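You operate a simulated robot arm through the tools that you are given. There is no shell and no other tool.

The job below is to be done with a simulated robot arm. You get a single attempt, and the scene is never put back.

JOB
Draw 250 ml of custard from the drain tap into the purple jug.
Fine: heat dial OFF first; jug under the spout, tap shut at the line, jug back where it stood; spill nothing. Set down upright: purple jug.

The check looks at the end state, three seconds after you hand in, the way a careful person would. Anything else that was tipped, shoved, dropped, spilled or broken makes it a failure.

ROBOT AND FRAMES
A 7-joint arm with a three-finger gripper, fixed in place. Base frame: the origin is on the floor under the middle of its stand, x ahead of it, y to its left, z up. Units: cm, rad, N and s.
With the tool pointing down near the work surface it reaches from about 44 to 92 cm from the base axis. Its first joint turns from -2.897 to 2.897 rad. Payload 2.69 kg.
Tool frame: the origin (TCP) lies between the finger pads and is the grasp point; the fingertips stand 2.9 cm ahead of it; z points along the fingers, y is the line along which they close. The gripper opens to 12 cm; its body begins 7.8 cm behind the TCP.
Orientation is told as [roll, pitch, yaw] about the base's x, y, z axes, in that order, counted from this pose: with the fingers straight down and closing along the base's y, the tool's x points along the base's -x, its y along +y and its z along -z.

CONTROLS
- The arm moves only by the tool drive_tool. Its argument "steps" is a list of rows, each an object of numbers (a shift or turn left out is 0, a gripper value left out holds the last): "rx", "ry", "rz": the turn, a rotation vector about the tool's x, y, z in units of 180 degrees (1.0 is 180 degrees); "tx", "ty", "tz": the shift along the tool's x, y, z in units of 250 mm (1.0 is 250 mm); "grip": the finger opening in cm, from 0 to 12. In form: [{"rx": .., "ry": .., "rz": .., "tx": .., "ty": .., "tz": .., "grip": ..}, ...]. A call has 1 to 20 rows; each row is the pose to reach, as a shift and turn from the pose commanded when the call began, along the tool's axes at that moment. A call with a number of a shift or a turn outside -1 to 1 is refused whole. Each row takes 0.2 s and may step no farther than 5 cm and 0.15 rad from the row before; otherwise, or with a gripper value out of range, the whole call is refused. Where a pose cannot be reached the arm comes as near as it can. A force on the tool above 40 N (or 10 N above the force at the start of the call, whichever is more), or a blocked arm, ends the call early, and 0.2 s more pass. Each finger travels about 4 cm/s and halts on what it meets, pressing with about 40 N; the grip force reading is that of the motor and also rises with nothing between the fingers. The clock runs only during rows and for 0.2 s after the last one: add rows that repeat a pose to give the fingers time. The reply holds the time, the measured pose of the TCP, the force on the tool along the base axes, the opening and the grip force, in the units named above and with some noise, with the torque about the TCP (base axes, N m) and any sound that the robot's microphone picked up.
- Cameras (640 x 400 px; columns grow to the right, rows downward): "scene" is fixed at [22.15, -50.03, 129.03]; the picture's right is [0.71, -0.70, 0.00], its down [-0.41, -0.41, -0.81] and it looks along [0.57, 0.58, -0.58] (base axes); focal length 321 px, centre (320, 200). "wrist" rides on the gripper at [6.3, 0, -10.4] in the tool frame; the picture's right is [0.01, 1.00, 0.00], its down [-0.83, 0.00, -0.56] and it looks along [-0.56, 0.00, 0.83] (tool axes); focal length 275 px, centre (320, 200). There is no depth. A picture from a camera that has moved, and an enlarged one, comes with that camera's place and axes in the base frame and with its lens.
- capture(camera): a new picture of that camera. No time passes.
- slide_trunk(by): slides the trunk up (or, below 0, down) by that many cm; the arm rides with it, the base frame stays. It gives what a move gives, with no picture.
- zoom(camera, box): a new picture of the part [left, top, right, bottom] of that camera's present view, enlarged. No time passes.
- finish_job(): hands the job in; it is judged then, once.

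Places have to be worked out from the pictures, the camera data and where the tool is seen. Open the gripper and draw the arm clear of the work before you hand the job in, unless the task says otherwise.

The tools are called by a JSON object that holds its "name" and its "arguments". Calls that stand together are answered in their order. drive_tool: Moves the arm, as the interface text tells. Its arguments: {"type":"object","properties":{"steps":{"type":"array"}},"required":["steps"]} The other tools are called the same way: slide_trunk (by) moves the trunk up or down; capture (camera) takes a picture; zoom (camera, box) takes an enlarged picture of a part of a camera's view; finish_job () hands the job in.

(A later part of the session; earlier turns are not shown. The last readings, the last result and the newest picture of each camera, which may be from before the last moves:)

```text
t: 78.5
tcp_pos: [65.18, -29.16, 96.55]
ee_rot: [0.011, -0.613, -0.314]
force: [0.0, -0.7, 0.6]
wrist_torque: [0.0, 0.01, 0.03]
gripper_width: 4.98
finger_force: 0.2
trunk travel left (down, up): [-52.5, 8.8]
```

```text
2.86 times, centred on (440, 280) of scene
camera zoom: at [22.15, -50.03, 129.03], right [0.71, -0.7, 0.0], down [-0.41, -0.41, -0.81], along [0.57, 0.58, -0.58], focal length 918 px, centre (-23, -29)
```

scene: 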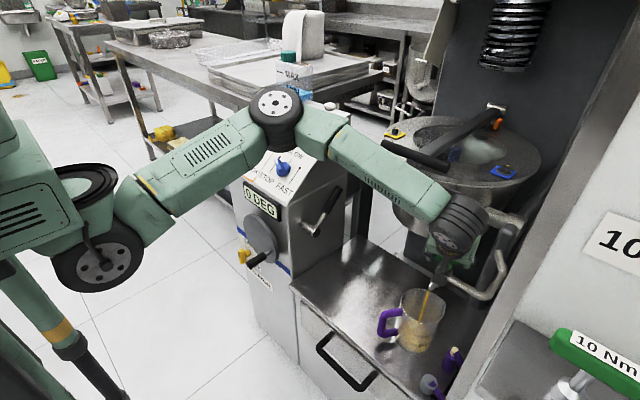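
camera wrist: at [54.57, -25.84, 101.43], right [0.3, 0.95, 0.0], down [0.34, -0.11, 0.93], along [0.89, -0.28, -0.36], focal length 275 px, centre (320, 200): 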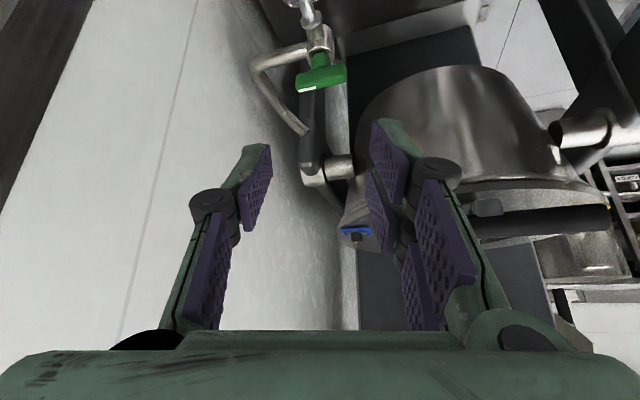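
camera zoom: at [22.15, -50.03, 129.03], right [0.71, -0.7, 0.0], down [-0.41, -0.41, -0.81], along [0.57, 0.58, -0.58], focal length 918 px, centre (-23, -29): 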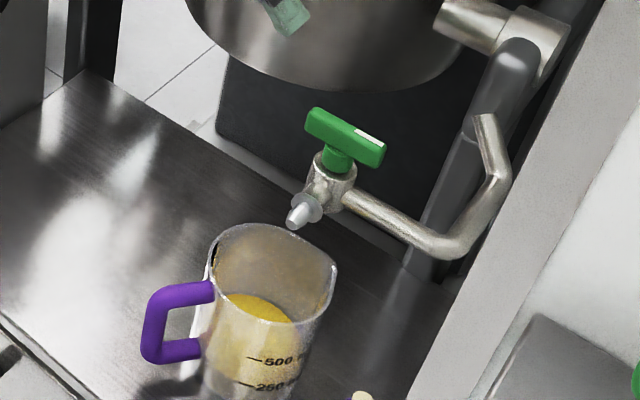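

The tap bar is back in its closed position and nothing drips. I'll turn the tool to face +x with a 55° tilt (camera horizontal) at (56, -34, 97), then lower the trunk to view the jug side-on.

{"name": "drive_tool", "arguments": {"steps": [{"rx": -0.0144, "ry": -0.0278, "rz": -0.0205, "tx": 0.057, "ty": -0.074, "tz": -0.046}, {"rx": -0.0288, "ry": -0.0555, "rz": -0.0409, "tx": 0.1135, "ty": -0.148, "tz": -0.0915}, {"rx": -0.0431, "ry": -0.0833, "rz": -0.0614, "tx": 0.17, "ty": -0.222, "tz": -0.137}, {"rx": -0.0575, "ry": -0.111, "rz": -0.0818, "tx": 0.227, "ty": -0.296, "tz": -0.183}, {"rx": -0.0575, "ry": -0.111, "rz": -0.0818, "tx": 0.227, "ty": -0.296, "tz": -0.183}]}}

{"name": "slide_trunk", "arguments": {"by": -25}}

{"name": "capture", "arguments": {"camera": "wrist"}}

{"name": "capture", "arguments": {"camera": "scene"}}

```text
t: 79.7
tcp_pos: [55.97, -34.14, 97.01]
ee_rot: [-0.084, -0.958, 0.068]
force: [0.0, -0.7, 0.5]
wrist_torque: [0.01, 0.04, -0.02]
gripper_width: 4.98
finger_force: 0.0
trunk travel left (down, up): [-52.5, 8.8]
```

```text
t: 82.2
tcp_pos: [56.04, -34.11, 72.03]
ee_rot: [-0.083, -0.959, 0.066]
force: [-0.5, 0.7, 0.0]
wrist_torque: [0.04, -0.02, -0.04]
gripper_width: 5.04
finger_force: 0.0
trunk travel left (down, up): [-27.5, 33.8]
```

```text
taken
camera wrist: at [43.88, -34.0, 72.76], right [0.0, 1.0, -0.05], down [0.02, 0.05, 1.0], along [1.0, 0.0, -0.02], focal length 275 px, centre (320, 200)
```

wrist: 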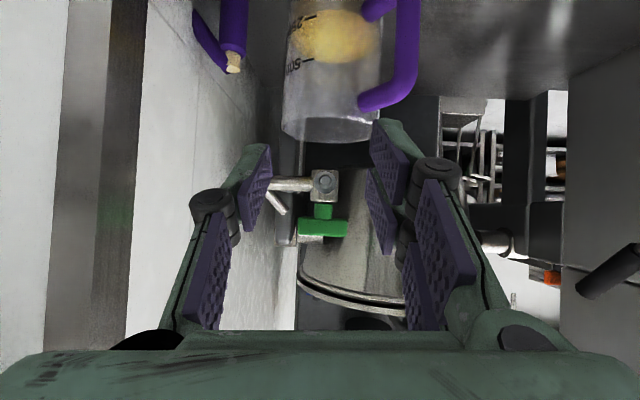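

```text
taken
```

scene: 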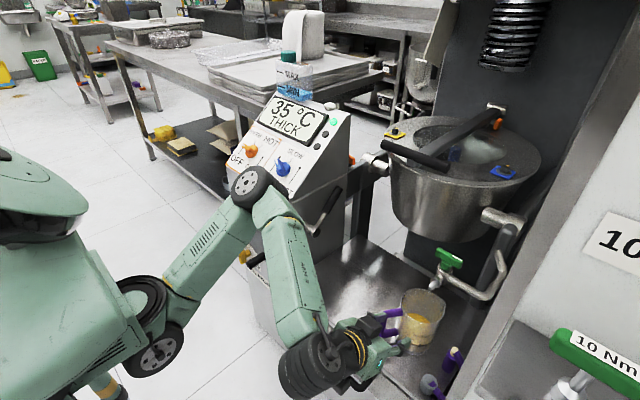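

The view is clear and horizontal. I'll lower another 18 cm so the camera sits at the custard level.

{"name": "slide_trunk", "arguments": {"by": -18}}

{"name": "capture", "arguments": {"camera": "wrist"}}

{"name": "zoom", "arguments": {"camera": "wrist", "box": [260, 120, 390, 260]}}

```text
t: 84.2
tcp_pos: [55.97, -33.99, 53.87]
ee_rot: [-0.082, -0.957, 0.065]
force: [0.2, -0.4, 0.6]
wrist_torque: [-0.03, -0.01, -0.01]
gripper_width: 5.01
finger_force: 0.0
trunk travel left (down, up): [-9.5, 51.8]
```

```text
taken
camera wrist: at [43.88, -34.0, 54.76], right [0.0, 1.0, -0.05], down [0.02, 0.05, 1.0], along [1.0, 0.0, -0.02], focal length 275 px, centre (320, 200)
```

wrist: 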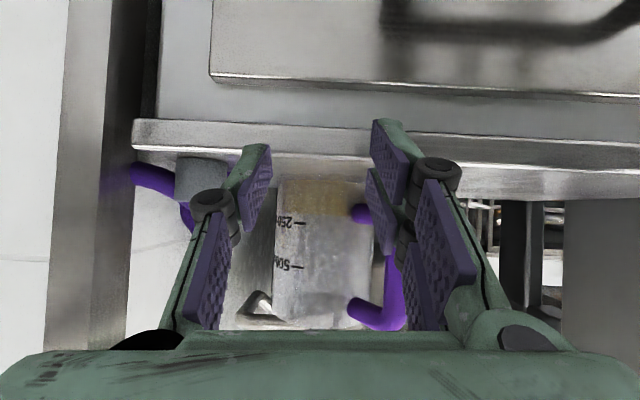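

```text
2.86 times, centred on (325, 190) of wrist
camera zoom: at [43.88, -34.0, 54.76], right [0.0, 1.0, -0.05], down [0.02, 0.05, 1.0], along [1.0, 0.0, -0.02], focal length 786 px, centre (306, 229)
```

zoom: 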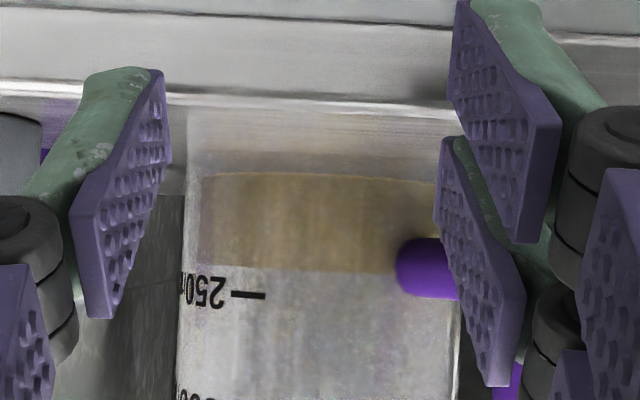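

This side view is decisive: the custard top is below the 250 line. I'll zoom in further to measure the gap.

{"name": "zoom", "arguments": {"camera": "wrist", "box": [290, 170, 350, 240]}}

```text
5.71 times, centred on (320, 205) of wrist
camera zoom: at [43.88, -34.0, 54.76], right [0.0, 1.0, -0.05], down [0.02, 0.05, 1.0], along [1.0, 0.0, -0.02], focal length 1573 px, centre (320, 171)
```

zoom: 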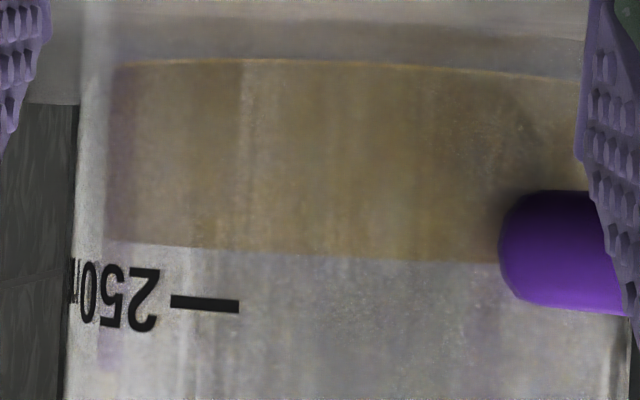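

Measured against the floor and the line, the jug holds about 195 ml, so it needs about 55 ml more. I'll raise the trunk back up and return to the pose in front of the tap.

{"name": "slide_trunk", "arguments": {"by": 43}}

{"name": "drive_tool", "arguments": {"steps": [{"rx": 0.0005, "ry": 0.0274, "rz": 0.0084, "tx": -0.066, "ty": 0.0055, "tz": 0.076}, {"rx": 0.001, "ry": 0.0548, "rz": 0.0169, "tx": -0.132, "ty": 0.011, "tz": 0.152}, {"rx": 0.0015, "ry": 0.0821, "rz": 0.0253, "tx": -0.198, "ty": 0.0165, "tz": 0.228}, {"rx": 0.002, "ry": 0.1095, "rz": 0.0337, "tx": -0.264, "ty": 0.022, "tz": 0.304}, {"rx": 0.002, "ry": 0.1095, "rz": 0.0337, "tx": -0.264, "ty": 0.022, "tz": 0.304}]}}

{"name": "capture", "arguments": {"camera": "wrist"}}

{"name": "capture", "arguments": {"camera": "scene"}}

```text
refused: 43 is not a number from -40 to 40
```

```text
t: 84.7
tcp_pos: [58.26, -34.05, 54.4]
ee_rot: [-0.033, -0.85, -0.007]
force: [-4.3, 2.0, 12.0]
wrist_torque: [0.42, -0.07, 0.15]
gripper_width: 5.32
finger_force: 1.4
trunk travel left (down, up): [-9.5, 51.8]
stopped in row 2: the force on the tool passed its limit at 58 N (the readings are from after the stop); the commanded pose is now the measured one
```

```text
taken
camera wrist: at [46.37, -33.65, 56.48], right [0.03, 1.0, -0.03], down [0.13, 0.02, 0.99], along [0.99, -0.03, -0.13], focal length 275 px, centre (320, 200)
```

wrist: 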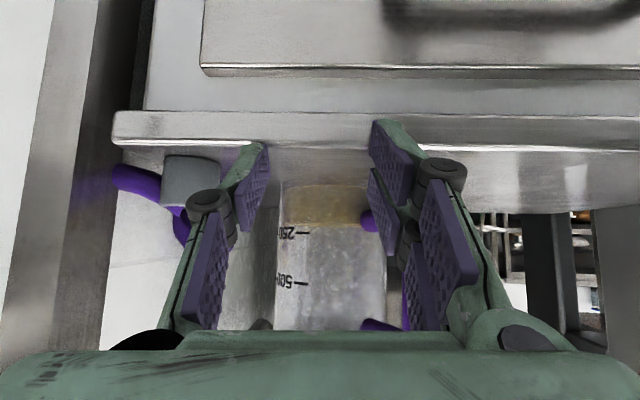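

```text
taken
```

scene: 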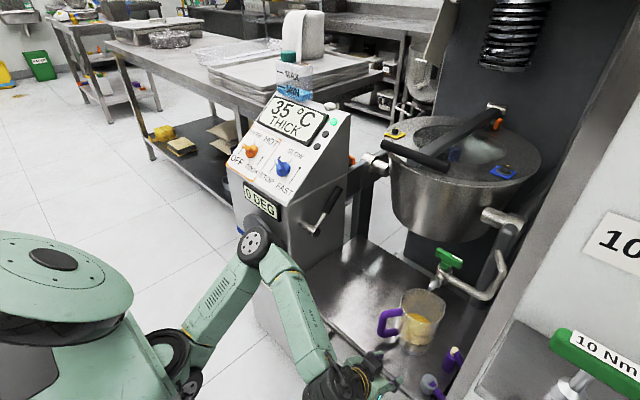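

The trunk limit is 40 per call, so that slide was refused, and the arm move then nudged the fixed table edge. The jug wasn't touched. I'll back off first.

{"name": "drive_tool", "arguments": {"steps": [{"tx": 0.018, "tz": -0.05}, {"tx": 0.036, "tz": -0.1}, {"tx": 0.036, "tz": -0.1}]}}

{"name": "zoom", "arguments": {"camera": "scene", "box": [340, 260, 480, 400]}}

```text
t: 85.5
tcp_pos: [55.89, -33.97, 55.22]
ee_rot: [-0.032, -0.848, -0.009]
force: [-0.3, -0.5, -0.4]
wrist_torque: [0.05, 0.02, 0.03]
gripper_width: 5.02
finger_force: 0.1
trunk travel left (down, up): [-9.5, 51.8]
```

```text
2.86 times, centred on (410, 330) of scene
camera zoom: at [22.15, -50.03, 129.03], right [0.71, -0.7, 0.0], down [-0.41, -0.41, -0.81], along [0.57, 0.58, -0.58], focal length 918 px, centre (63, -171)
```

zoom: 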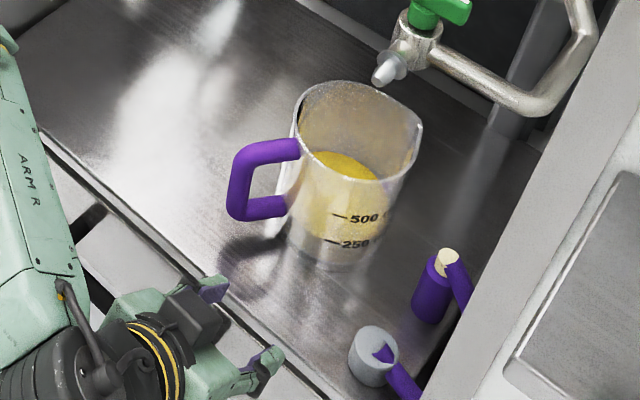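

Everything stands undisturbed. Now I'll raise the trunk by 40 cm.

{"name": "slide_trunk", "arguments": {"by": 40}}

```text
t: 89.3
tcp_pos: [55.95, -33.93, 95.24]
ee_rot: [-0.032, -0.846, -0.009]
force: [-0.5, 0.0, 0.8]
wrist_torque: [0.01, 0.01, 0.0]
gripper_width: 5.05
finger_force: 0.1
trunk travel left (down, up): [-49.5, 11.8]
```

I'll go up the last 3 cm and then move to (66, -33.5, 98) with a 35° tilt, as before.

{"name": "slide_trunk", "arguments": {"by": 3}}

{"name": "capture", "arguments": {"camera": "wrist"}}

```text
t: 90.1
tcp_pos: [55.94, -33.98, 98.07]
ee_rot: [-0.033, -0.847, -0.009]
force: [-0.2, -1.0, 0.4]
wrist_torque: [0.03, 0.02, 0.02]
gripper_width: 5.01
finger_force: 0.0
trunk travel left (down, up): [-52.5, 8.8]
```

```text
taken
camera wrist: at [43.98, -33.53, 100.28], right [0.03, 1.0, -0.03], down [0.14, 0.02, 0.99], along [0.99, -0.03, -0.13], focal length 275 px, centre (320, 200)
```

wrist: 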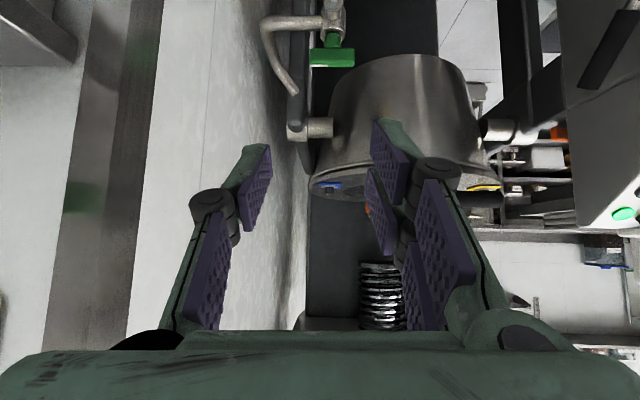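

The view ahead is clear. I'll tilt back to 35°, move forward and open to 9 cm for the tap bar.

{"name": "drive_tool", "arguments": {"steps": [{"rx": -0.003, "ry": 0.025, "rz": 0.002, "tx": -0.088, "ty": 0.007, "tz": 0.1, "grip": 9}, {"rx": -0.006, "ry": 0.05, "rz": 0.004, "tx": -0.176, "ty": 0.013, "tz": 0.2}, {"rx": -0.009, "ry": 0.0745, "rz": 0.0057, "tx": -0.264, "ty": 0.02, "tz": 0.3}, {"rx": -0.009, "ry": 0.0745, "rz": 0.0057, "tx": -0.264, "ty": 0.02, "tz": 0.3}]}}

{"name": "capture", "arguments": {"camera": "wrist"}}

```text
t: 91.1
tcp_pos: [66.12, -33.84, 98.13]
ee_rot: [0.017, -0.611, -0.036]
force: [0.8, -0.3, 0.2]
wrist_torque: [0.0, 0.03, -0.01]
gripper_width: 9.0
finger_force: 0.0
trunk travel left (down, up): [-52.5, 8.8]
```

```text
taken
camera wrist: at [54.92, -33.52, 102.92], right [0.02, 1.0, 0.01], down [0.36, -0.02, 0.93], along [0.93, -0.02, -0.36], focal length 275 px, centre (320, 200)
```

wrist: 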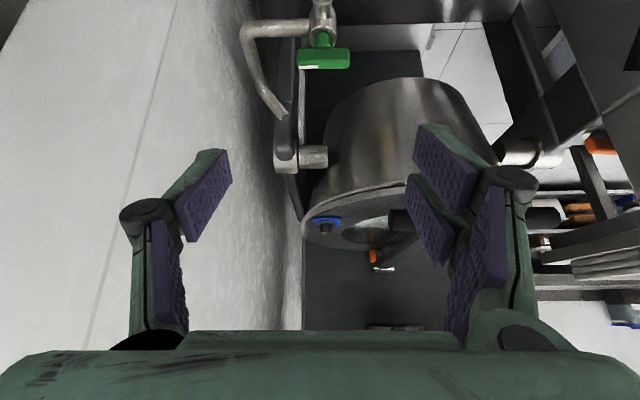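

The tap is centred in view again. I'll descend to 8 cm short of the bar as before.

{"name": "drive_tool", "arguments": {"steps": [{"rx": -0.0006, "rz": -0.003, "tx": 0.024, "ty": 0.005, "tz": 0.163}, {"rx": -0.0011, "rz": -0.006, "tx": 0.048, "ty": 0.01, "tz": 0.326}, {"rx": -0.0017, "rz": -0.009, "tx": 0.072, "ty": 0.016, "tz": 0.489}, {"rx": -0.0022, "rz": -0.0125, "tx": 0.096, "ty": 0.021, "tz": 0.651}, {"rx": -0.0022, "rz": -0.0125, "tx": 0.096, "ty": 0.021, "tz": 0.651}]}}

{"name": "capture", "arguments": {"camera": "wrist"}}

{"name": "zoom", "arguments": {"camera": "scene", "box": [370, 150, 520, 300]}}

```text
t: 92.3
tcp_pos: [73.47, -33.15, 83.35]
ee_rot: [-0.007, -0.612, 0.012]
force: [0.7, 0.4, 0.2]
wrist_torque: [-0.01, 0.01, -0.02]
gripper_width: 9.03
finger_force: 0.1
trunk travel left (down, up): [-52.5, 8.8]
```

```text
taken
camera wrist: at [62.26, -33.34, 88.21], right [-0.01, 1.0, -0.01], down [0.36, 0.01, 0.93], along [0.93, 0.01, -0.36], focal length 275 px, centre (320, 200)
```

wrist: 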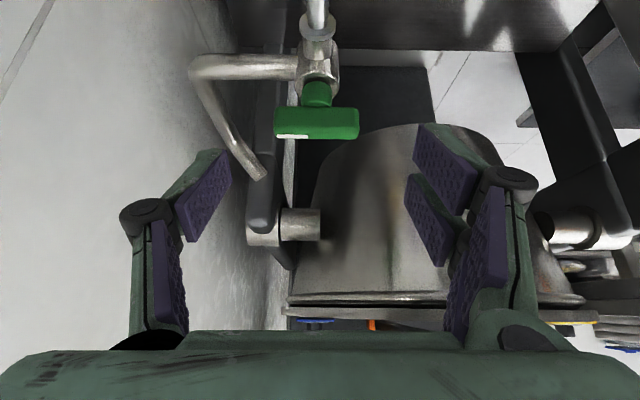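

```text
2.67 times, centred on (445, 225) of scene
camera zoom: at [22.15, -50.03, 129.03], right [0.71, -0.7, 0.0], down [-0.41, -0.41, -0.81], along [0.57, 0.58, -0.58], focal length 856 px, centre (-13, 133)
```

zoom: 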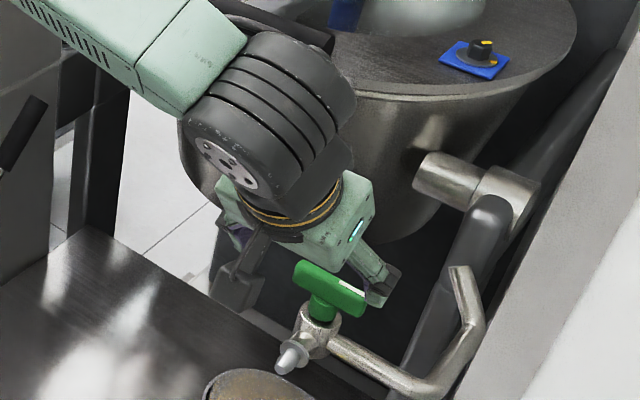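

The bar is centred and parallel to y, so the tap is fully closed. I'll advance onto it again with a 0.3 cm correction in y.

{"name": "drive_tool", "arguments": {"steps": [{"tz": 0.09, "ty": -0.006, "tx": -0.004}, {"tz": 0.18, "ty": -0.012, "tx": -0.008}, {"tz": 0.25, "ty": -0.012, "tx": -0.012}, {"tz": 0.304, "ty": -0.012, "tx": -0.0155}, {"tz": 0.304, "ty": -0.012, "tx": -0.0155}]}}

{"name": "capture", "arguments": {"camera": "wrist"}}

```text
t: 93.5
tcp_pos: [78.04, -33.54, 77.45]
ee_rot: [-0.006, -0.612, 0.011]
force: [-0.1, -0.3, 0.4]
wrist_torque: [-0.01, 0.0, 0.01]
gripper_width: 8.98
finger_force: 0.0
trunk travel left (down, up): [-52.5, 8.8]
```

```text
taken
camera wrist: at [66.89, -33.68, 82.26], right [-0.01, 1.0, -0.01], down [0.36, 0.01, 0.93], along [0.93, 0.01, -0.36], focal length 275 px, centre (320, 200)
```

wrist: 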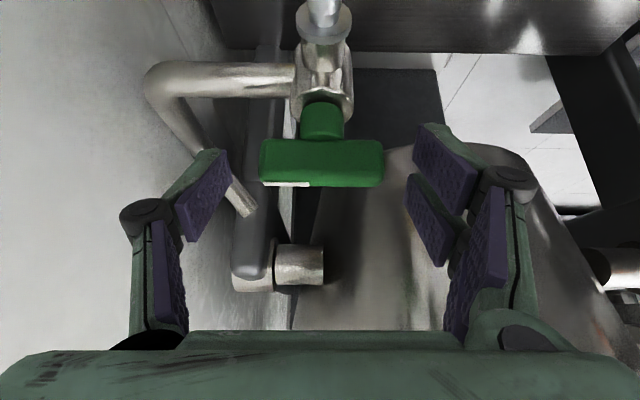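

The bar is well centred. I'll close onto its ends.

{"name": "drive_tool", "arguments": {"steps": [{"grip": 6.5}, {}, {"grip": 3}, {}, {}, {}]}}

{"name": "zoom", "arguments": {"camera": "scene", "box": [398, 336, 438, 361]}}

{"name": "zoom", "arguments": {"camera": "scene", "box": [400, 306, 432, 326]}}

```text
t: 94.9
tcp_pos: [77.99, -33.61, 77.53]
ee_rot: [-0.007, -0.613, 0.014]
force: [-1.0, 5.2, 0.2]
wrist_torque: [0.59, 0.15, 0.12]
gripper_width: 6.38
finger_force: 45.0
trunk travel left (down, up): [-52.5, 8.8]
```

```text
16.00 times, centred on (418, 348) of scene
camera zoom: at [22.15, -50.03, 129.03], right [0.71, -0.7, 0.0], down [-0.41, -0.41, -0.81], along [0.57, 0.58, -0.58], focal length 5138 px, centre (-1248, -2176)
```

zoom: 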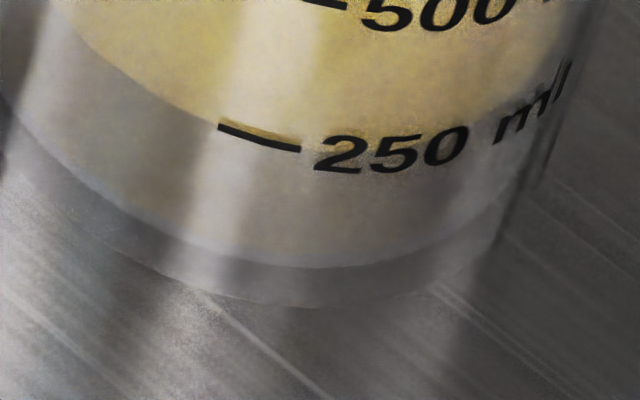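

```text
16.00 times, centred on (416, 316) of scene
camera zoom: at [22.15, -50.03, 129.03], right [0.71, -0.7, 0.0], down [-0.41, -0.41, -0.81], along [0.57, 0.58, -0.58], focal length 5138 px, centre (-1216, -1656)
```

zoom: 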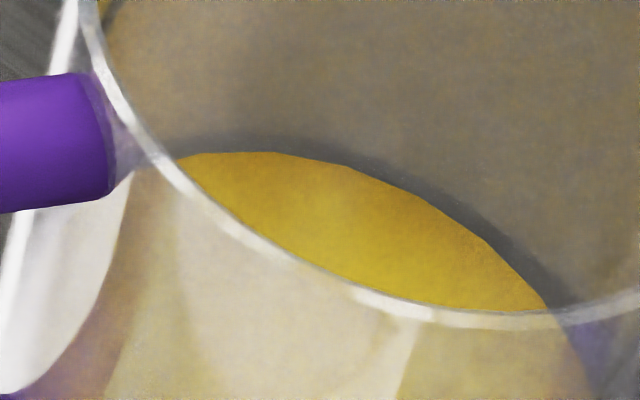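

The level is unchanged from before. I'll open about 17° counterclockwise again, hold for 1 s, and then measure.

{"name": "drive_tool", "arguments": {"steps": [{"rx": -0.0265, "rz": -0.0377, "ty": -0.0088, "tx": -0.001}, {"rx": -0.0528, "rz": -0.0751, "ty": -0.0176, "tx": -0.002, "tz": 0.0015}, {"rx": -0.0543, "rz": -0.0773, "ty": -0.0176, "tx": -0.002, "tz": 0.0015}, {"rx": -0.0543, "rz": -0.0773, "ty": -0.0176, "tx": -0.002, "tz": 0.0015}, {"rx": -0.0543, "rz": -0.0773, "ty": -0.0176, "tx": -0.002, "tz": 0.0015}]}}

{"name": "zoom", "arguments": {"camera": "scene", "box": [400, 306, 432, 326]}}

{"name": "zoom", "arguments": {"camera": "scene", "box": [398, 336, 438, 361]}}

{"name": "zoom", "arguments": {"camera": "scene", "box": [380, 250, 480, 370]}}

```text
t: 96.1
tcp_pos: [78.16, -33.84, 77.48]
ee_rot: [-0.005, -0.61, 0.31]
force: [-5.0, 11.2, 1.1]
wrist_torque: [0.95, 0.67, 0.18]
gripper_width: 6.39
finger_force: 45.1
trunk travel left (down, up): [-52.5, 8.8]
```

```text
16.00 times, centred on (416, 316) of scene
camera zoom: at [22.15, -50.03, 129.03], right [0.71, -0.7, 0.0], down [-0.41, -0.41, -0.81], along [0.57, 0.58, -0.58], focal length 5138 px, centre (-1216, -1656)
```

zoom: 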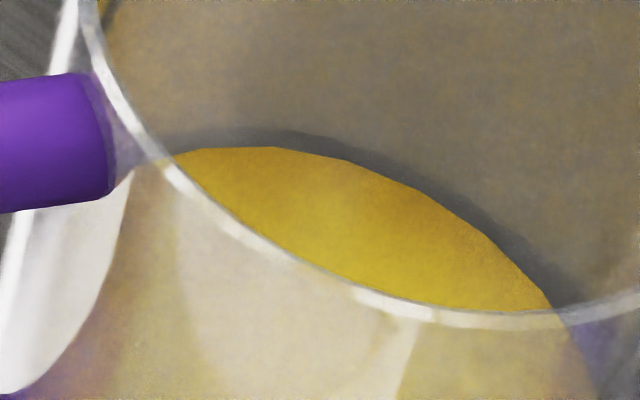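

```text
16.00 times, centred on (418, 348) of scene
camera zoom: at [22.15, -50.03, 129.03], right [0.71, -0.7, 0.0], down [-0.41, -0.41, -0.81], along [0.57, 0.58, -0.58], focal length 5138 px, centre (-1248, -2176)
```

zoom: 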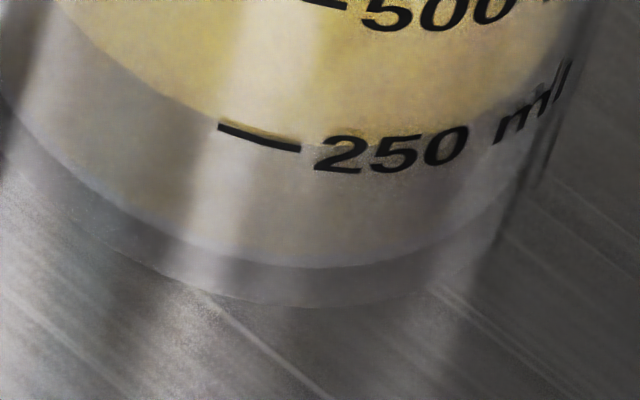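

```text
3.33 times, centred on (430, 310) of scene
camera zoom: at [22.15, -50.03, 129.03], right [0.71, -0.7, 0.0], down [-0.41, -0.41, -0.81], along [0.57, 0.58, -0.58], focal length 1070 px, centre (-47, -167)
```

zoom: 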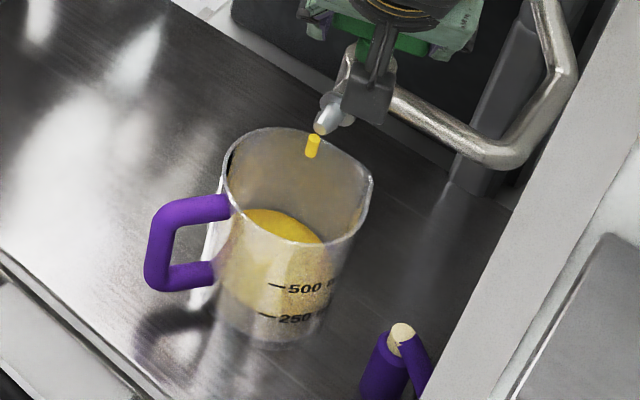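

It's flowing in short slugs only (about 8 ml gained). I'll open 4° more and hold for 1 s.

{"name": "drive_tool", "arguments": {"steps": [{"rx": -0.0128, "rz": -0.0182, "ty": -0.002}, {"rx": -0.0128, "rz": -0.0182, "ty": -0.002}, {"rx": -0.0128, "rz": -0.0182, "ty": -0.002}, {"rx": -0.0128, "rz": -0.0182, "ty": -0.002}]}}

{"name": "zoom", "arguments": {"camera": "scene", "box": [400, 306, 432, 326]}}

{"name": "zoom", "arguments": {"camera": "scene", "box": [380, 250, 480, 370]}}

```text
t: 97.1
tcp_pos: [78.16, -34.07, 77.47]
ee_rot: [-0.006, -0.611, 0.381]
force: [-1.5, 10.1, -0.1]
wrist_torque: [1.11, 0.24, 0.19]
gripper_width: 6.4
finger_force: 44.7
trunk travel left (down, up): [-52.5, 8.8]
```

```text
16.00 times, centred on (416, 316) of scene
camera zoom: at [22.15, -50.03, 129.03], right [0.71, -0.7, 0.0], down [-0.41, -0.41, -0.81], along [0.57, 0.58, -0.58], focal length 5138 px, centre (-1216, -1656)
```

zoom: 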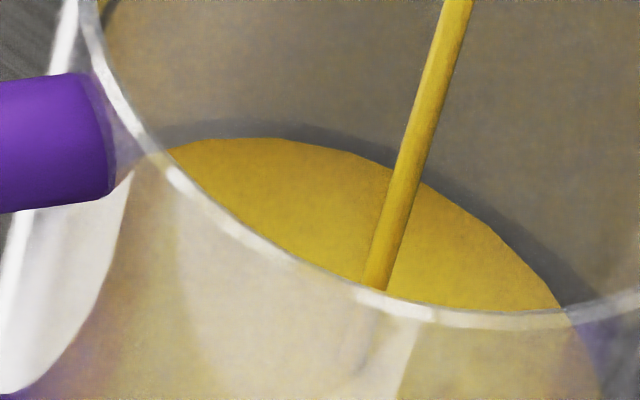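

```text
3.33 times, centred on (430, 310) of scene
camera zoom: at [22.15, -50.03, 129.03], right [0.71, -0.7, 0.0], down [-0.41, -0.41, -0.81], along [0.57, 0.58, -0.58], focal length 1070 px, centre (-47, -167)
```

zoom: 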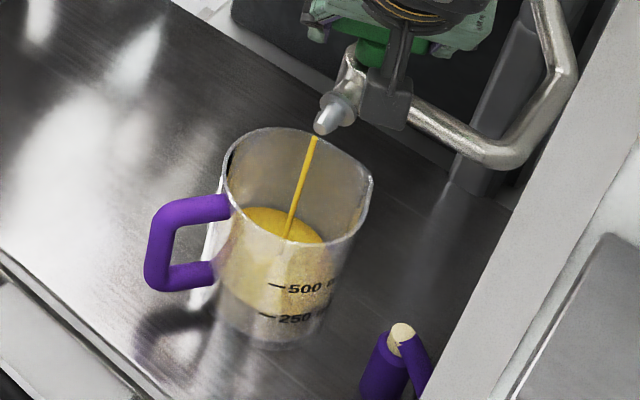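

A steady stream now, about 9 px/s, with the far edge at row 138 and my target at about 120. I'll hold 1 s more.

{"name": "drive_tool", "arguments": {"steps": [{}, {}, {}, {}]}}

{"name": "zoom", "arguments": {"camera": "scene", "box": [400, 306, 432, 326]}}

{"name": "zoom", "arguments": {"camera": "scene", "box": [398, 336, 438, 361]}}

```text
t: 98.1
tcp_pos: [78.17, -34.03, 77.44]
ee_rot: [-0.006, -0.611, 0.381]
force: [-1.0, 9.7, -0.1]
wrist_torque: [0.52, -0.12, 0.16]
gripper_width: 6.37
finger_force: 45.0
trunk travel left (down, up): [-52.5, 8.8]
```

```text
16.00 times, centred on (416, 316) of scene
camera zoom: at [22.15, -50.03, 129.03], right [0.71, -0.7, 0.0], down [-0.41, -0.41, -0.81], along [0.57, 0.58, -0.58], focal length 5138 px, centre (-1216, -1656)
```

zoom: 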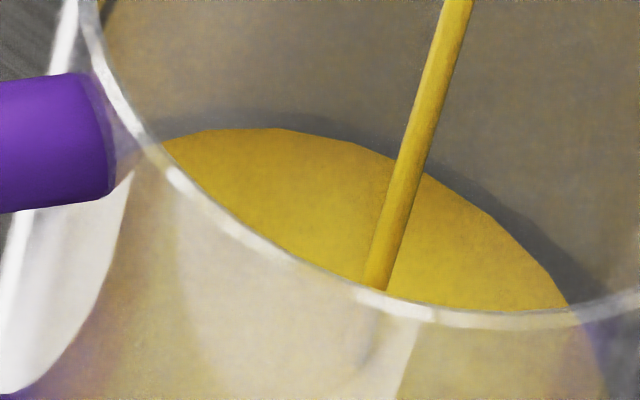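

```text
16.00 times, centred on (418, 348) of scene
camera zoom: at [22.15, -50.03, 129.03], right [0.71, -0.7, 0.0], down [-0.41, -0.41, -0.81], along [0.57, 0.58, -0.58], focal length 5138 px, centre (-1248, -2176)
```

zoom: 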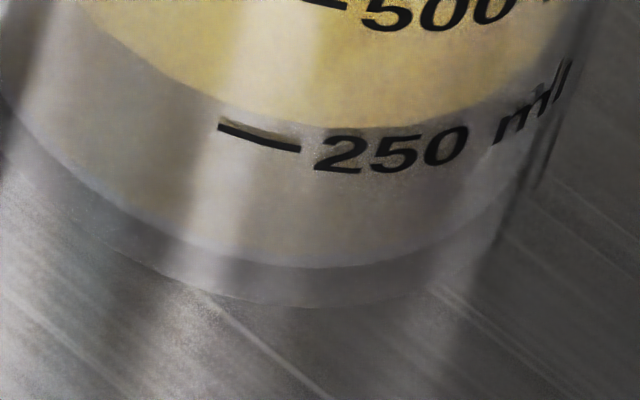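

The far edge is at row 128 (about 236 ml). I'll hold 0.6 s more, then close firmly in the same call.

{"name": "drive_tool", "arguments": {"steps": [{}, {}, {}, {"rx": 0.0268, "rz": 0.0382, "ty": 0.0085, "tx": -0.0018, "tz": 0.0012}, {"rx": 0.0536, "rz": 0.0764, "ty": 0.017, "tx": -0.0035, "tz": 0.0025}, {"rx": 0.0804, "rz": 0.1146, "ty": 0.0255, "tx": -0.0053, "tz": 0.0037}, {"rx": 0.0925, "rz": 0.1319, "ty": 0.0293, "tx": -0.0061, "tz": 0.0043}]}}

{"name": "zoom", "arguments": {"camera": "scene", "box": [400, 306, 432, 326]}}

{"name": "zoom", "arguments": {"camera": "scene", "box": [398, 336, 438, 361]}}

{"name": "zoom", "arguments": {"camera": "scene", "box": [380, 250, 480, 370]}}

```text
t: 99.7
tcp_pos: [77.96, -33.32, 77.48]
ee_rot: [-0.007, -0.613, -0.126]
force: [-0.5, 5.5, -2.6]
wrist_torque: [-0.38, -0.05, 1.55]
gripper_width: 6.46
finger_force: 45.8
trunk travel left (down, up): [-52.5, 8.8]
```

```text
16.00 times, centred on (416, 316) of scene
camera zoom: at [22.15, -50.03, 129.03], right [0.71, -0.7, 0.0], down [-0.41, -0.41, -0.81], along [0.57, 0.58, -0.58], focal length 5138 px, centre (-1216, -1656)
```

zoom: 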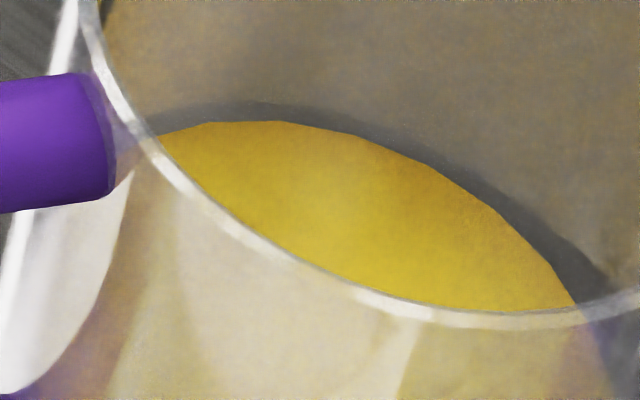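

```text
16.00 times, centred on (418, 348) of scene
camera zoom: at [22.15, -50.03, 129.03], right [0.71, -0.7, 0.0], down [-0.41, -0.41, -0.81], along [0.57, 0.58, -0.58], focal length 5138 px, centre (-1248, -2176)
```

zoom: 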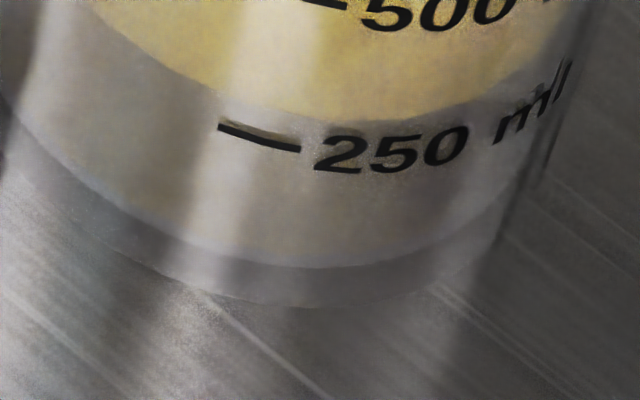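

```text
3.33 times, centred on (430, 310) of scene
camera zoom: at [22.15, -50.03, 129.03], right [0.71, -0.7, 0.0], down [-0.41, -0.41, -0.81], along [0.57, 0.58, -0.58], focal length 1070 px, centre (-47, -167)
```

zoom: 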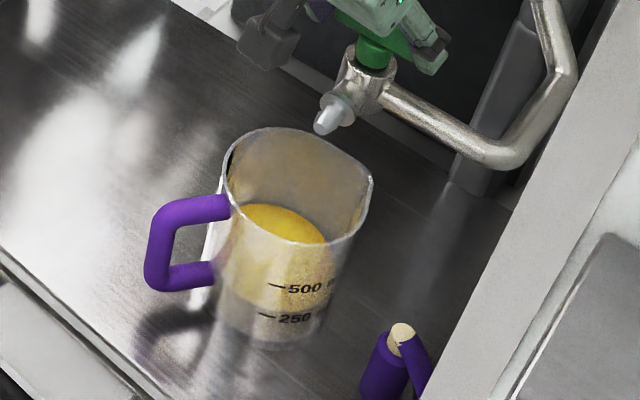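

The stream has stopped and my estimate is about 248 ml. I'll open the fingers, check the nozzle, and back out.

{"name": "drive_tool", "arguments": {"steps": [{"grip": 7.5}, {"grip": 9.5}, {}, {}, {"tz": -0.1}, {"tz": -0.28}, {"tz": -0.46}, {"tz": -0.64, "grip": 5}, {"tz": -0.82}, {"tz": -0.94}, {"tz": -0.94}]}}

{"name": "zoom", "arguments": {"camera": "scene", "box": [380, 220, 490, 360]}}

{"name": "capture", "arguments": {"camera": "wrist"}}

```text
t: 102.1
tcp_pos: [64.56, -31.46, 96.71]
ee_rot: [-0.008, -0.614, -0.127]
force: [0.1, -0.4, 0.2]
wrist_torque: [0.0, -0.01, -0.01]
gripper_width: 4.99
finger_force: 0.0
trunk travel left (down, up): [-52.5, 8.8]
```

```text
2.86 times, centred on (435, 290) of scene
camera zoom: at [22.15, -50.03, 129.03], right [0.71, -0.7, 0.0], down [-0.41, -0.41, -0.81], along [0.57, 0.58, -0.58], focal length 918 px, centre (-9, -57)
```

zoom: 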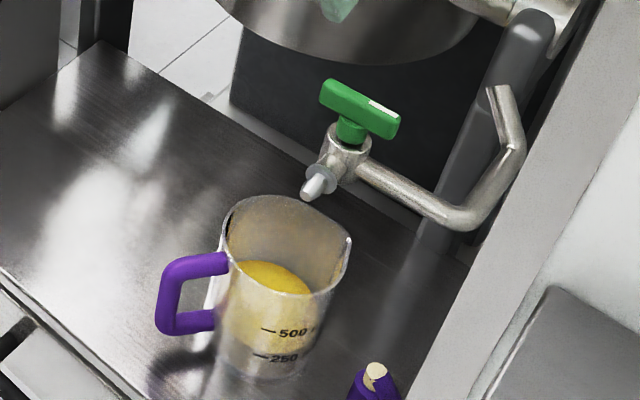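

```text
taken
camera wrist: at [53.57, -29.97, 101.57], right [0.13, 0.99, -0.01], down [0.36, -0.04, 0.93], along [0.93, -0.12, -0.36], focal length 275 px, centre (320, 200)
```

wrist: 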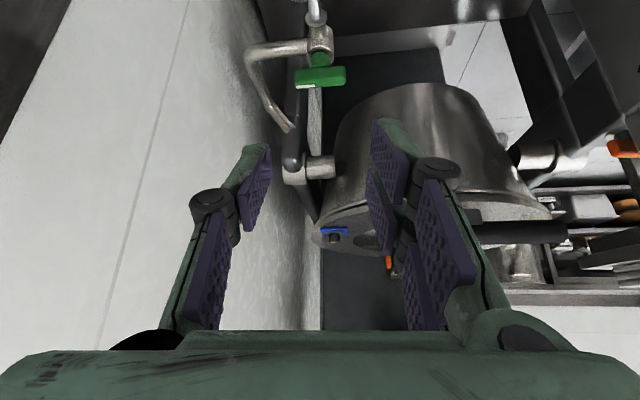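

No drip, and I'm clear. I'll compare the tap with its original closed picture, using the same zoom box.

{"name": "zoom", "arguments": {"camera": "scene", "box": [415, 230, 485, 300]}}

```text
5.71 times, centred on (450, 265) of scene
camera zoom: at [22.15, -50.03, 129.03], right [0.71, -0.7, 0.0], down [-0.41, -0.41, -0.81], along [0.57, 0.58, -0.58], focal length 1835 px, centre (-423, -171)
```

zoom: 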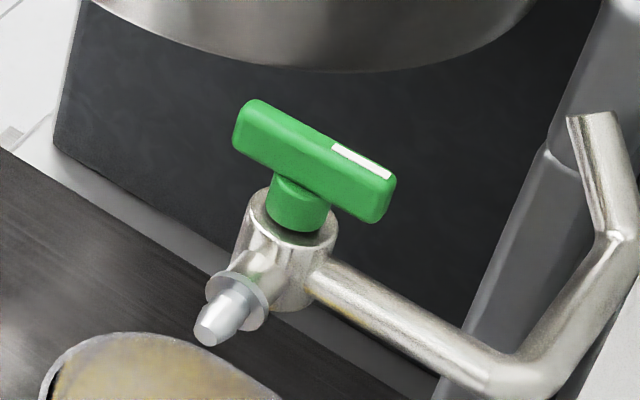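

The tap looks identical to its original closed picture. Now I'll go for the side-view check of the level: tilt to 55° at (56, -34, 97), then lower in two trunk moves.

{"name": "drive_tool", "arguments": {"steps": [{"rx": -0.0058, "ry": -0.0275, "rz": -0.0083, "tx": 0.065, "ty": -0.036, "tz": -0.05}, {"rx": -0.0117, "ry": -0.055, "rz": -0.0166, "tx": 0.13, "ty": -0.072, "tz": -0.1}, {"rx": -0.0175, "ry": -0.0825, "rz": -0.0248, "tx": 0.195, "ty": -0.108, "tz": -0.149}, {"rx": -0.0233, "ry": -0.11, "rz": -0.0331, "tx": 0.26, "ty": -0.144, "tz": -0.198}, {"rx": -0.0233, "ry": -0.11, "rz": -0.0331, "tx": 0.26, "ty": -0.144, "tz": -0.198}]}}

```text
t: 103.3
tcp_pos: [55.95, -33.99, 96.99]
ee_rot: [-0.047, -0.957, 0.034]
force: [-0.5, 0.0, -0.3]
wrist_torque: [0.03, 0.02, -0.01]
gripper_width: 5.02
finger_force: 0.0
trunk travel left (down, up): [-52.5, 8.8]
```

The tool is at (56, -34, 97). I'll lower the trunk 40 cm so the camera comes near the custard level.

{"name": "slide_trunk", "arguments": {"by": -40}}

{"name": "capture", "arguments": {"camera": "wrist"}}

{"name": "zoom", "arguments": {"camera": "wrist", "box": [280, 130, 370, 230]}}

```text
t: 107.1
tcp_pos: [56.03, -33.96, 56.91]
ee_rot: [-0.047, -0.956, 0.032]
force: [-0.7, 0.1, -1.1]
wrist_torque: [0.01, 0.04, -0.01]
gripper_width: 4.99
finger_force: 0.1
trunk travel left (down, up): [-12.5, 48.8]
```

```text
taken
camera wrist: at [43.89, -33.86, 57.71], right [0.0, 1.0, -0.03], down [0.02, 0.03, 1.0], along [1.0, 0.0, -0.02], focal length 275 px, centre (320, 200)
```

wrist: 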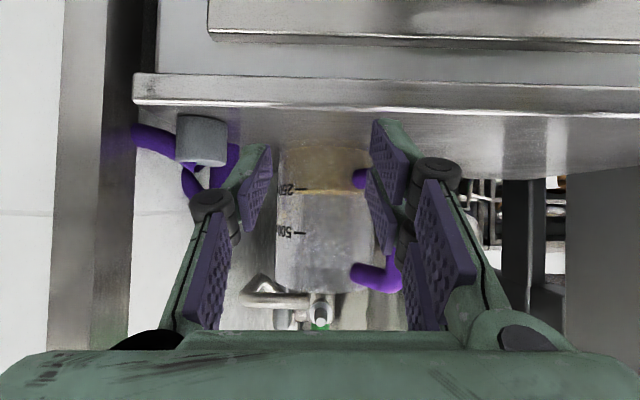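

```text
4.00 times, centred on (325, 180) of wrist
camera zoom: at [43.89, -33.86, 57.71], right [0.0, 1.0, -0.03], down [0.02, 0.03, 1.0], along [1.0, 0.0, -0.02], focal length 1101 px, centre (300, 280)
```

zoom: 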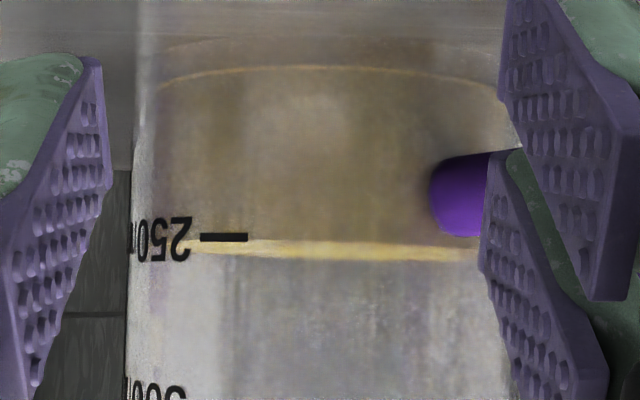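

The side view confirms it: the custard surface sits right on the 250 line (within about 0.05 cm). Now I'll line up with the jug handle again, stopping 7.5 cm short with the tool turned 20° right.

{"name": "drive_tool", "arguments": {"steps": [{"rx": 0.0228, "rz": 0.0207, "tx": -0.0775, "ty": 0.0784, "tz": -0.0214}, {"rx": 0.0457, "rz": 0.0414, "tx": -0.155, "ty": 0.1568, "tz": -0.0428}, {"rx": 0.0685, "rz": 0.062, "tx": -0.2325, "ty": 0.2352, "tz": -0.0641}, {"rx": 0.0913, "rz": 0.0827, "tx": -0.31, "ty": 0.3136, "tz": -0.0855}, {"rx": 0.0913, "rz": 0.0827, "tx": -0.31, "ty": 0.3136, "tz": -0.0855}]}}

{"name": "capture", "arguments": {"camera": "wrist"}}

{"name": "zoom", "arguments": {"camera": "scene", "box": [340, 240, 470, 370]}}

```text
t: 108.3
tcp_pos: [58.83, -25.83, 64.27]
ee_rot: [0.037, -0.959, -0.422]
force: [-0.9, -0.1, 0.5]
wrist_torque: [0.02, -0.01, -0.01]
gripper_width: 4.99
finger_force: 0.1
trunk travel left (down, up): [-12.5, 48.8]
```

```text
taken
camera wrist: at [47.57, -21.23, 65.07], right [0.38, 0.93, 0.02], down [0.01, -0.02, 1.0], along [0.93, -0.38, -0.02], focal length 275 px, centre (320, 200)
```

wrist: 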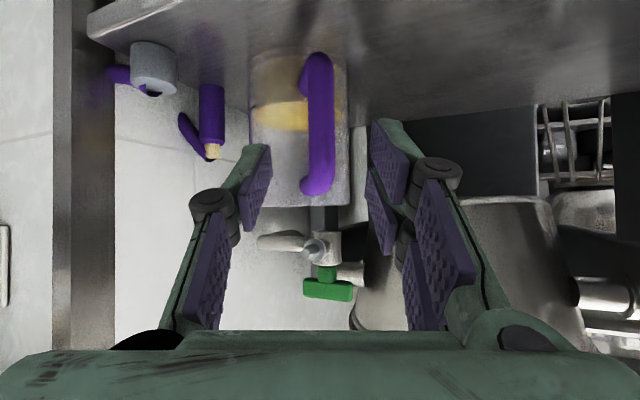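

```text
3.08 times, centred on (405, 305) of scene
camera zoom: at [22.15, -50.03, 129.03], right [0.71, -0.7, 0.0], down [-0.41, -0.41, -0.81], along [0.57, 0.58, -0.58], focal length 988 px, centre (58, -123)
```

zoom: 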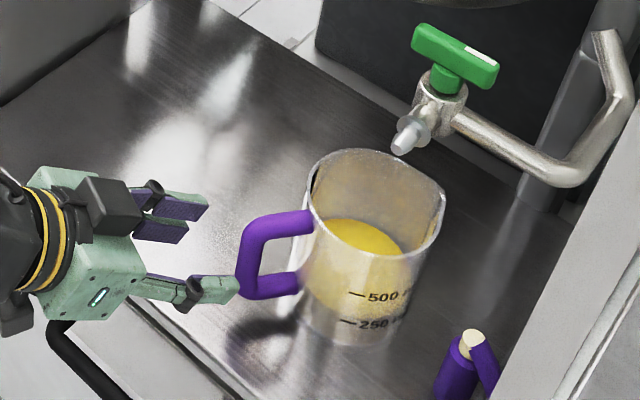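

The handle is centred between the fingers. I'll slide forward 7.5 cm along the tool axis to straddle the bar exactly as before.

{"name": "drive_tool", "arguments": {"steps": [{"rx": -0.0022, "rz": -0.0043, "tz": 0.08}, {"rx": -0.0045, "rz": -0.0087, "tz": 0.16}, {"rx": -0.0067, "rz": -0.013, "tz": 0.235, "tx": 0.002}, {"rx": -0.0067, "rz": -0.013, "tz": 0.301, "tx": 0.003}, {"rx": -0.0067, "rz": -0.013, "tz": 0.301, "tx": 0.003}]}}

{"name": "zoom", "arguments": {"camera": "wrist", "box": [200, 20, 440, 300]}}

{"name": "zoom", "arguments": {"camera": "scene", "box": [350, 250, 460, 360]}}

```text
t: 109.5
tcp_pos: [64.57, -28.11, 59.95]
ee_rot: [-0.003, -0.959, -0.349]
force: [-0.8, 0.2, -0.1]
wrist_torque: [0.0, -0.04, 0.02]
gripper_width: 4.98
finger_force: 0.0
trunk travel left (down, up): [-12.5, 48.8]
```

```text
1.43 times, centred on (320, 160) of wrist
camera zoom: at [53.06, -24.02, 60.65], right [0.34, 0.94, 0.0], down [0.02, 0.0, 1.0], along [0.94, -0.34, -0.02], focal length 393 px, centre (320, 257)
```

zoom: 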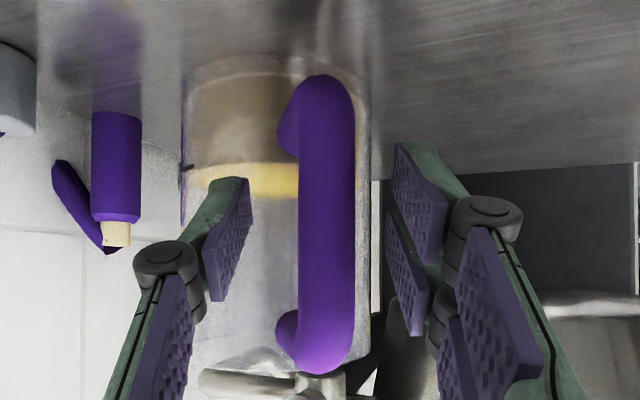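

```text
3.64 times, centred on (405, 305) of scene
camera zoom: at [22.15, -50.03, 129.03], right [0.71, -0.7, 0.0], down [-0.41, -0.41, -0.81], along [0.57, 0.58, -0.58], focal length 1168 px, centre (11, -182)
```

zoom: 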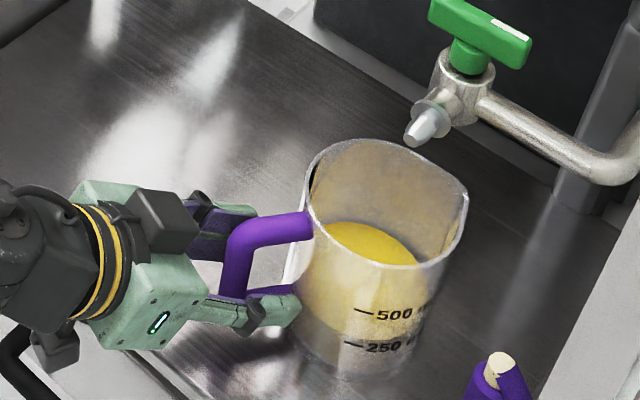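

The bar is 0.2 cm off-centre toward +y. I'll correct that and close firmly with plenty of settling time.

{"name": "drive_tool", "arguments": {"steps": [{"ty": 0.008}, {"ty": 0.008, "grip": 3}, {"ty": 0.008}, {"ty": 0.008, "grip": 0}, {"ty": 0.008}, {"ty": 0.008}, {"ty": 0.008}, {"ty": 0.008}, {"ty": 0.008}, {"ty": 0.008}]}}

{"name": "zoom", "arguments": {"camera": "wrist", "box": [200, 20, 440, 300]}}

{"name": "zoom", "arguments": {"camera": "scene", "box": [350, 250, 460, 360]}}

```text
t: 111.7
tcp_pos: [64.49, -27.98, 59.9]
ee_rot: [0.0, -0.958, -0.349]
force: [1.2, -0.3, 0.7]
wrist_torque: [0.17, -0.09, 0.02]
gripper_width: 1.62
finger_force: 39.8
trunk travel left (down, up): [-12.5, 48.8]
```

```text
1.43 times, centred on (320, 160) of wrist
camera zoom: at [53.12, -23.82, 60.63], right [0.34, 0.94, 0.0], down [0.02, 0.0, 1.0], along [0.94, -0.34, -0.02], focal length 393 px, centre (320, 257)
```

zoom: 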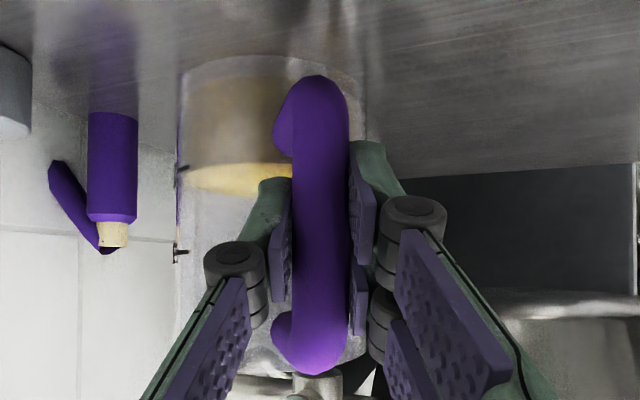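

```text
3.64 times, centred on (405, 305) of scene
camera zoom: at [22.15, -50.03, 129.03], right [0.71, -0.7, 0.0], down [-0.41, -0.41, -0.81], along [0.57, 0.58, -0.58], focal length 1168 px, centre (11, -182)
```

zoom: 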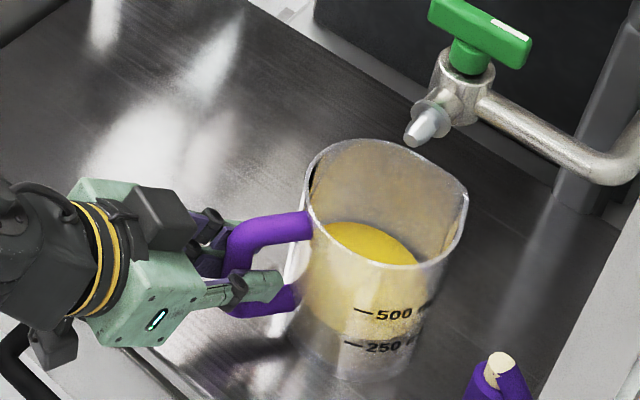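

The grip matches the earlier good one (1.6 cm, 40 N). I'll lift just 0.4 cm and check for slip or tilt with the added weight.

{"name": "drive_tool", "arguments": {"steps": [{"tx": -0.0041, "tz": -0.0029}, {"tx": -0.0082, "tz": -0.0057}, {"tx": -0.0123, "tz": -0.0086}, {"tx": -0.0164, "tz": -0.0115}, {"tx": -0.0164, "tz": -0.0115}]}}

{"name": "zoom", "arguments": {"camera": "wrist", "box": [200, 20, 440, 300]}}

{"name": "zoom", "arguments": {"camera": "scene", "box": [350, 250, 460, 360]}}

```text
t: 112.9
tcp_pos: [64.53, -27.9, 60.26]
ee_rot: [0.0, -0.96, -0.348]
force: [0.3, 0.3, -3.2]
wrist_torque: [0.21, 0.29, 0.0]
gripper_width: 1.61
finger_force: 40.2
trunk travel left (down, up): [-12.5, 48.8]
```

```text
1.43 times, centred on (320, 160) of wrist
camera zoom: at [53.15, -23.82, 61.12], right [0.34, 0.94, 0.0], down [0.02, 0.0, 1.0], along [0.94, -0.34, -0.02], focal length 393 px, centre (320, 257)
```

zoom: 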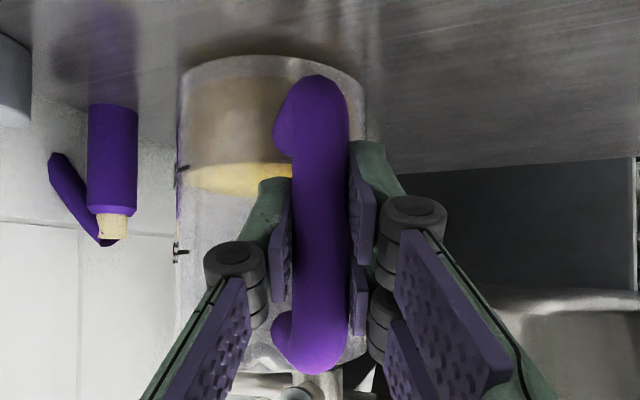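

```text
3.64 times, centred on (405, 305) of scene
camera zoom: at [22.15, -50.03, 129.03], right [0.71, -0.7, 0.0], down [-0.41, -0.41, -0.81], along [0.57, 0.58, -0.58], focal length 1168 px, centre (11, -182)
```

zoom: 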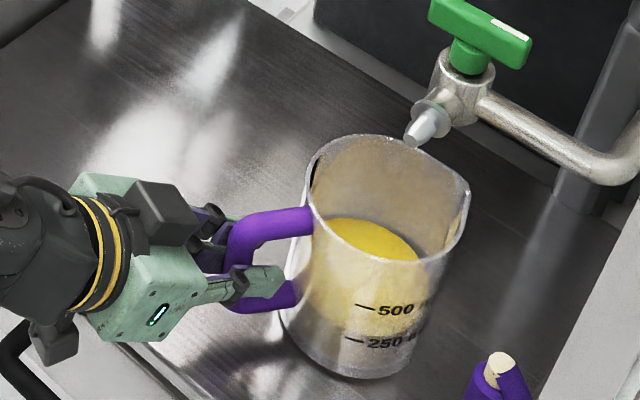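

The jug came up level with no slip (about 3–4 N). I'll lift one more centimetre.

{"name": "drive_tool", "arguments": {"steps": [{"tx": -0.0082, "tz": -0.0057}, {"tx": -0.0164, "tz": -0.0115}, {"tx": -0.0246, "tz": -0.0172}, {"tx": -0.0328, "tz": -0.023}, {"tx": -0.0328, "tz": -0.023}]}}

{"name": "zoom", "arguments": {"camera": "wrist", "box": [200, 20, 440, 300]}}

```text
t: 114.1
tcp_pos: [64.75, -27.95, 61.35]
ee_rot: [-0.001, -0.959, -0.349]
force: [-0.4, 0.1, -4.4]
wrist_torque: [0.17, 0.24, -0.03]
gripper_width: 1.64
finger_force: 40.5
trunk travel left (down, up): [-12.5, 48.8]
```

```text
1.43 times, centred on (320, 160) of wrist
camera zoom: at [53.17, -23.79, 62.13], right [0.34, 0.94, 0.0], down [0.02, 0.0, 1.0], along [0.94, -0.34, -0.02], focal length 393 px, centre (320, 257)
```

zoom: 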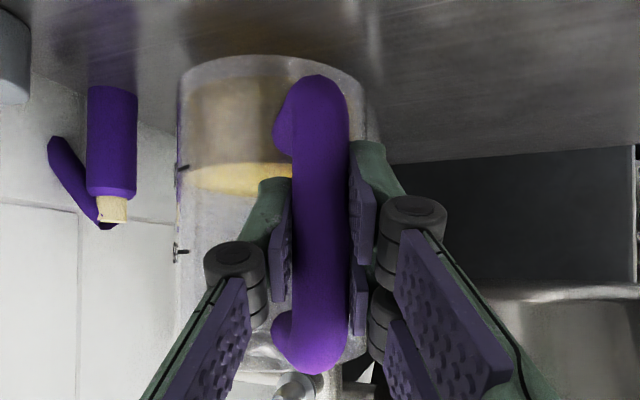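

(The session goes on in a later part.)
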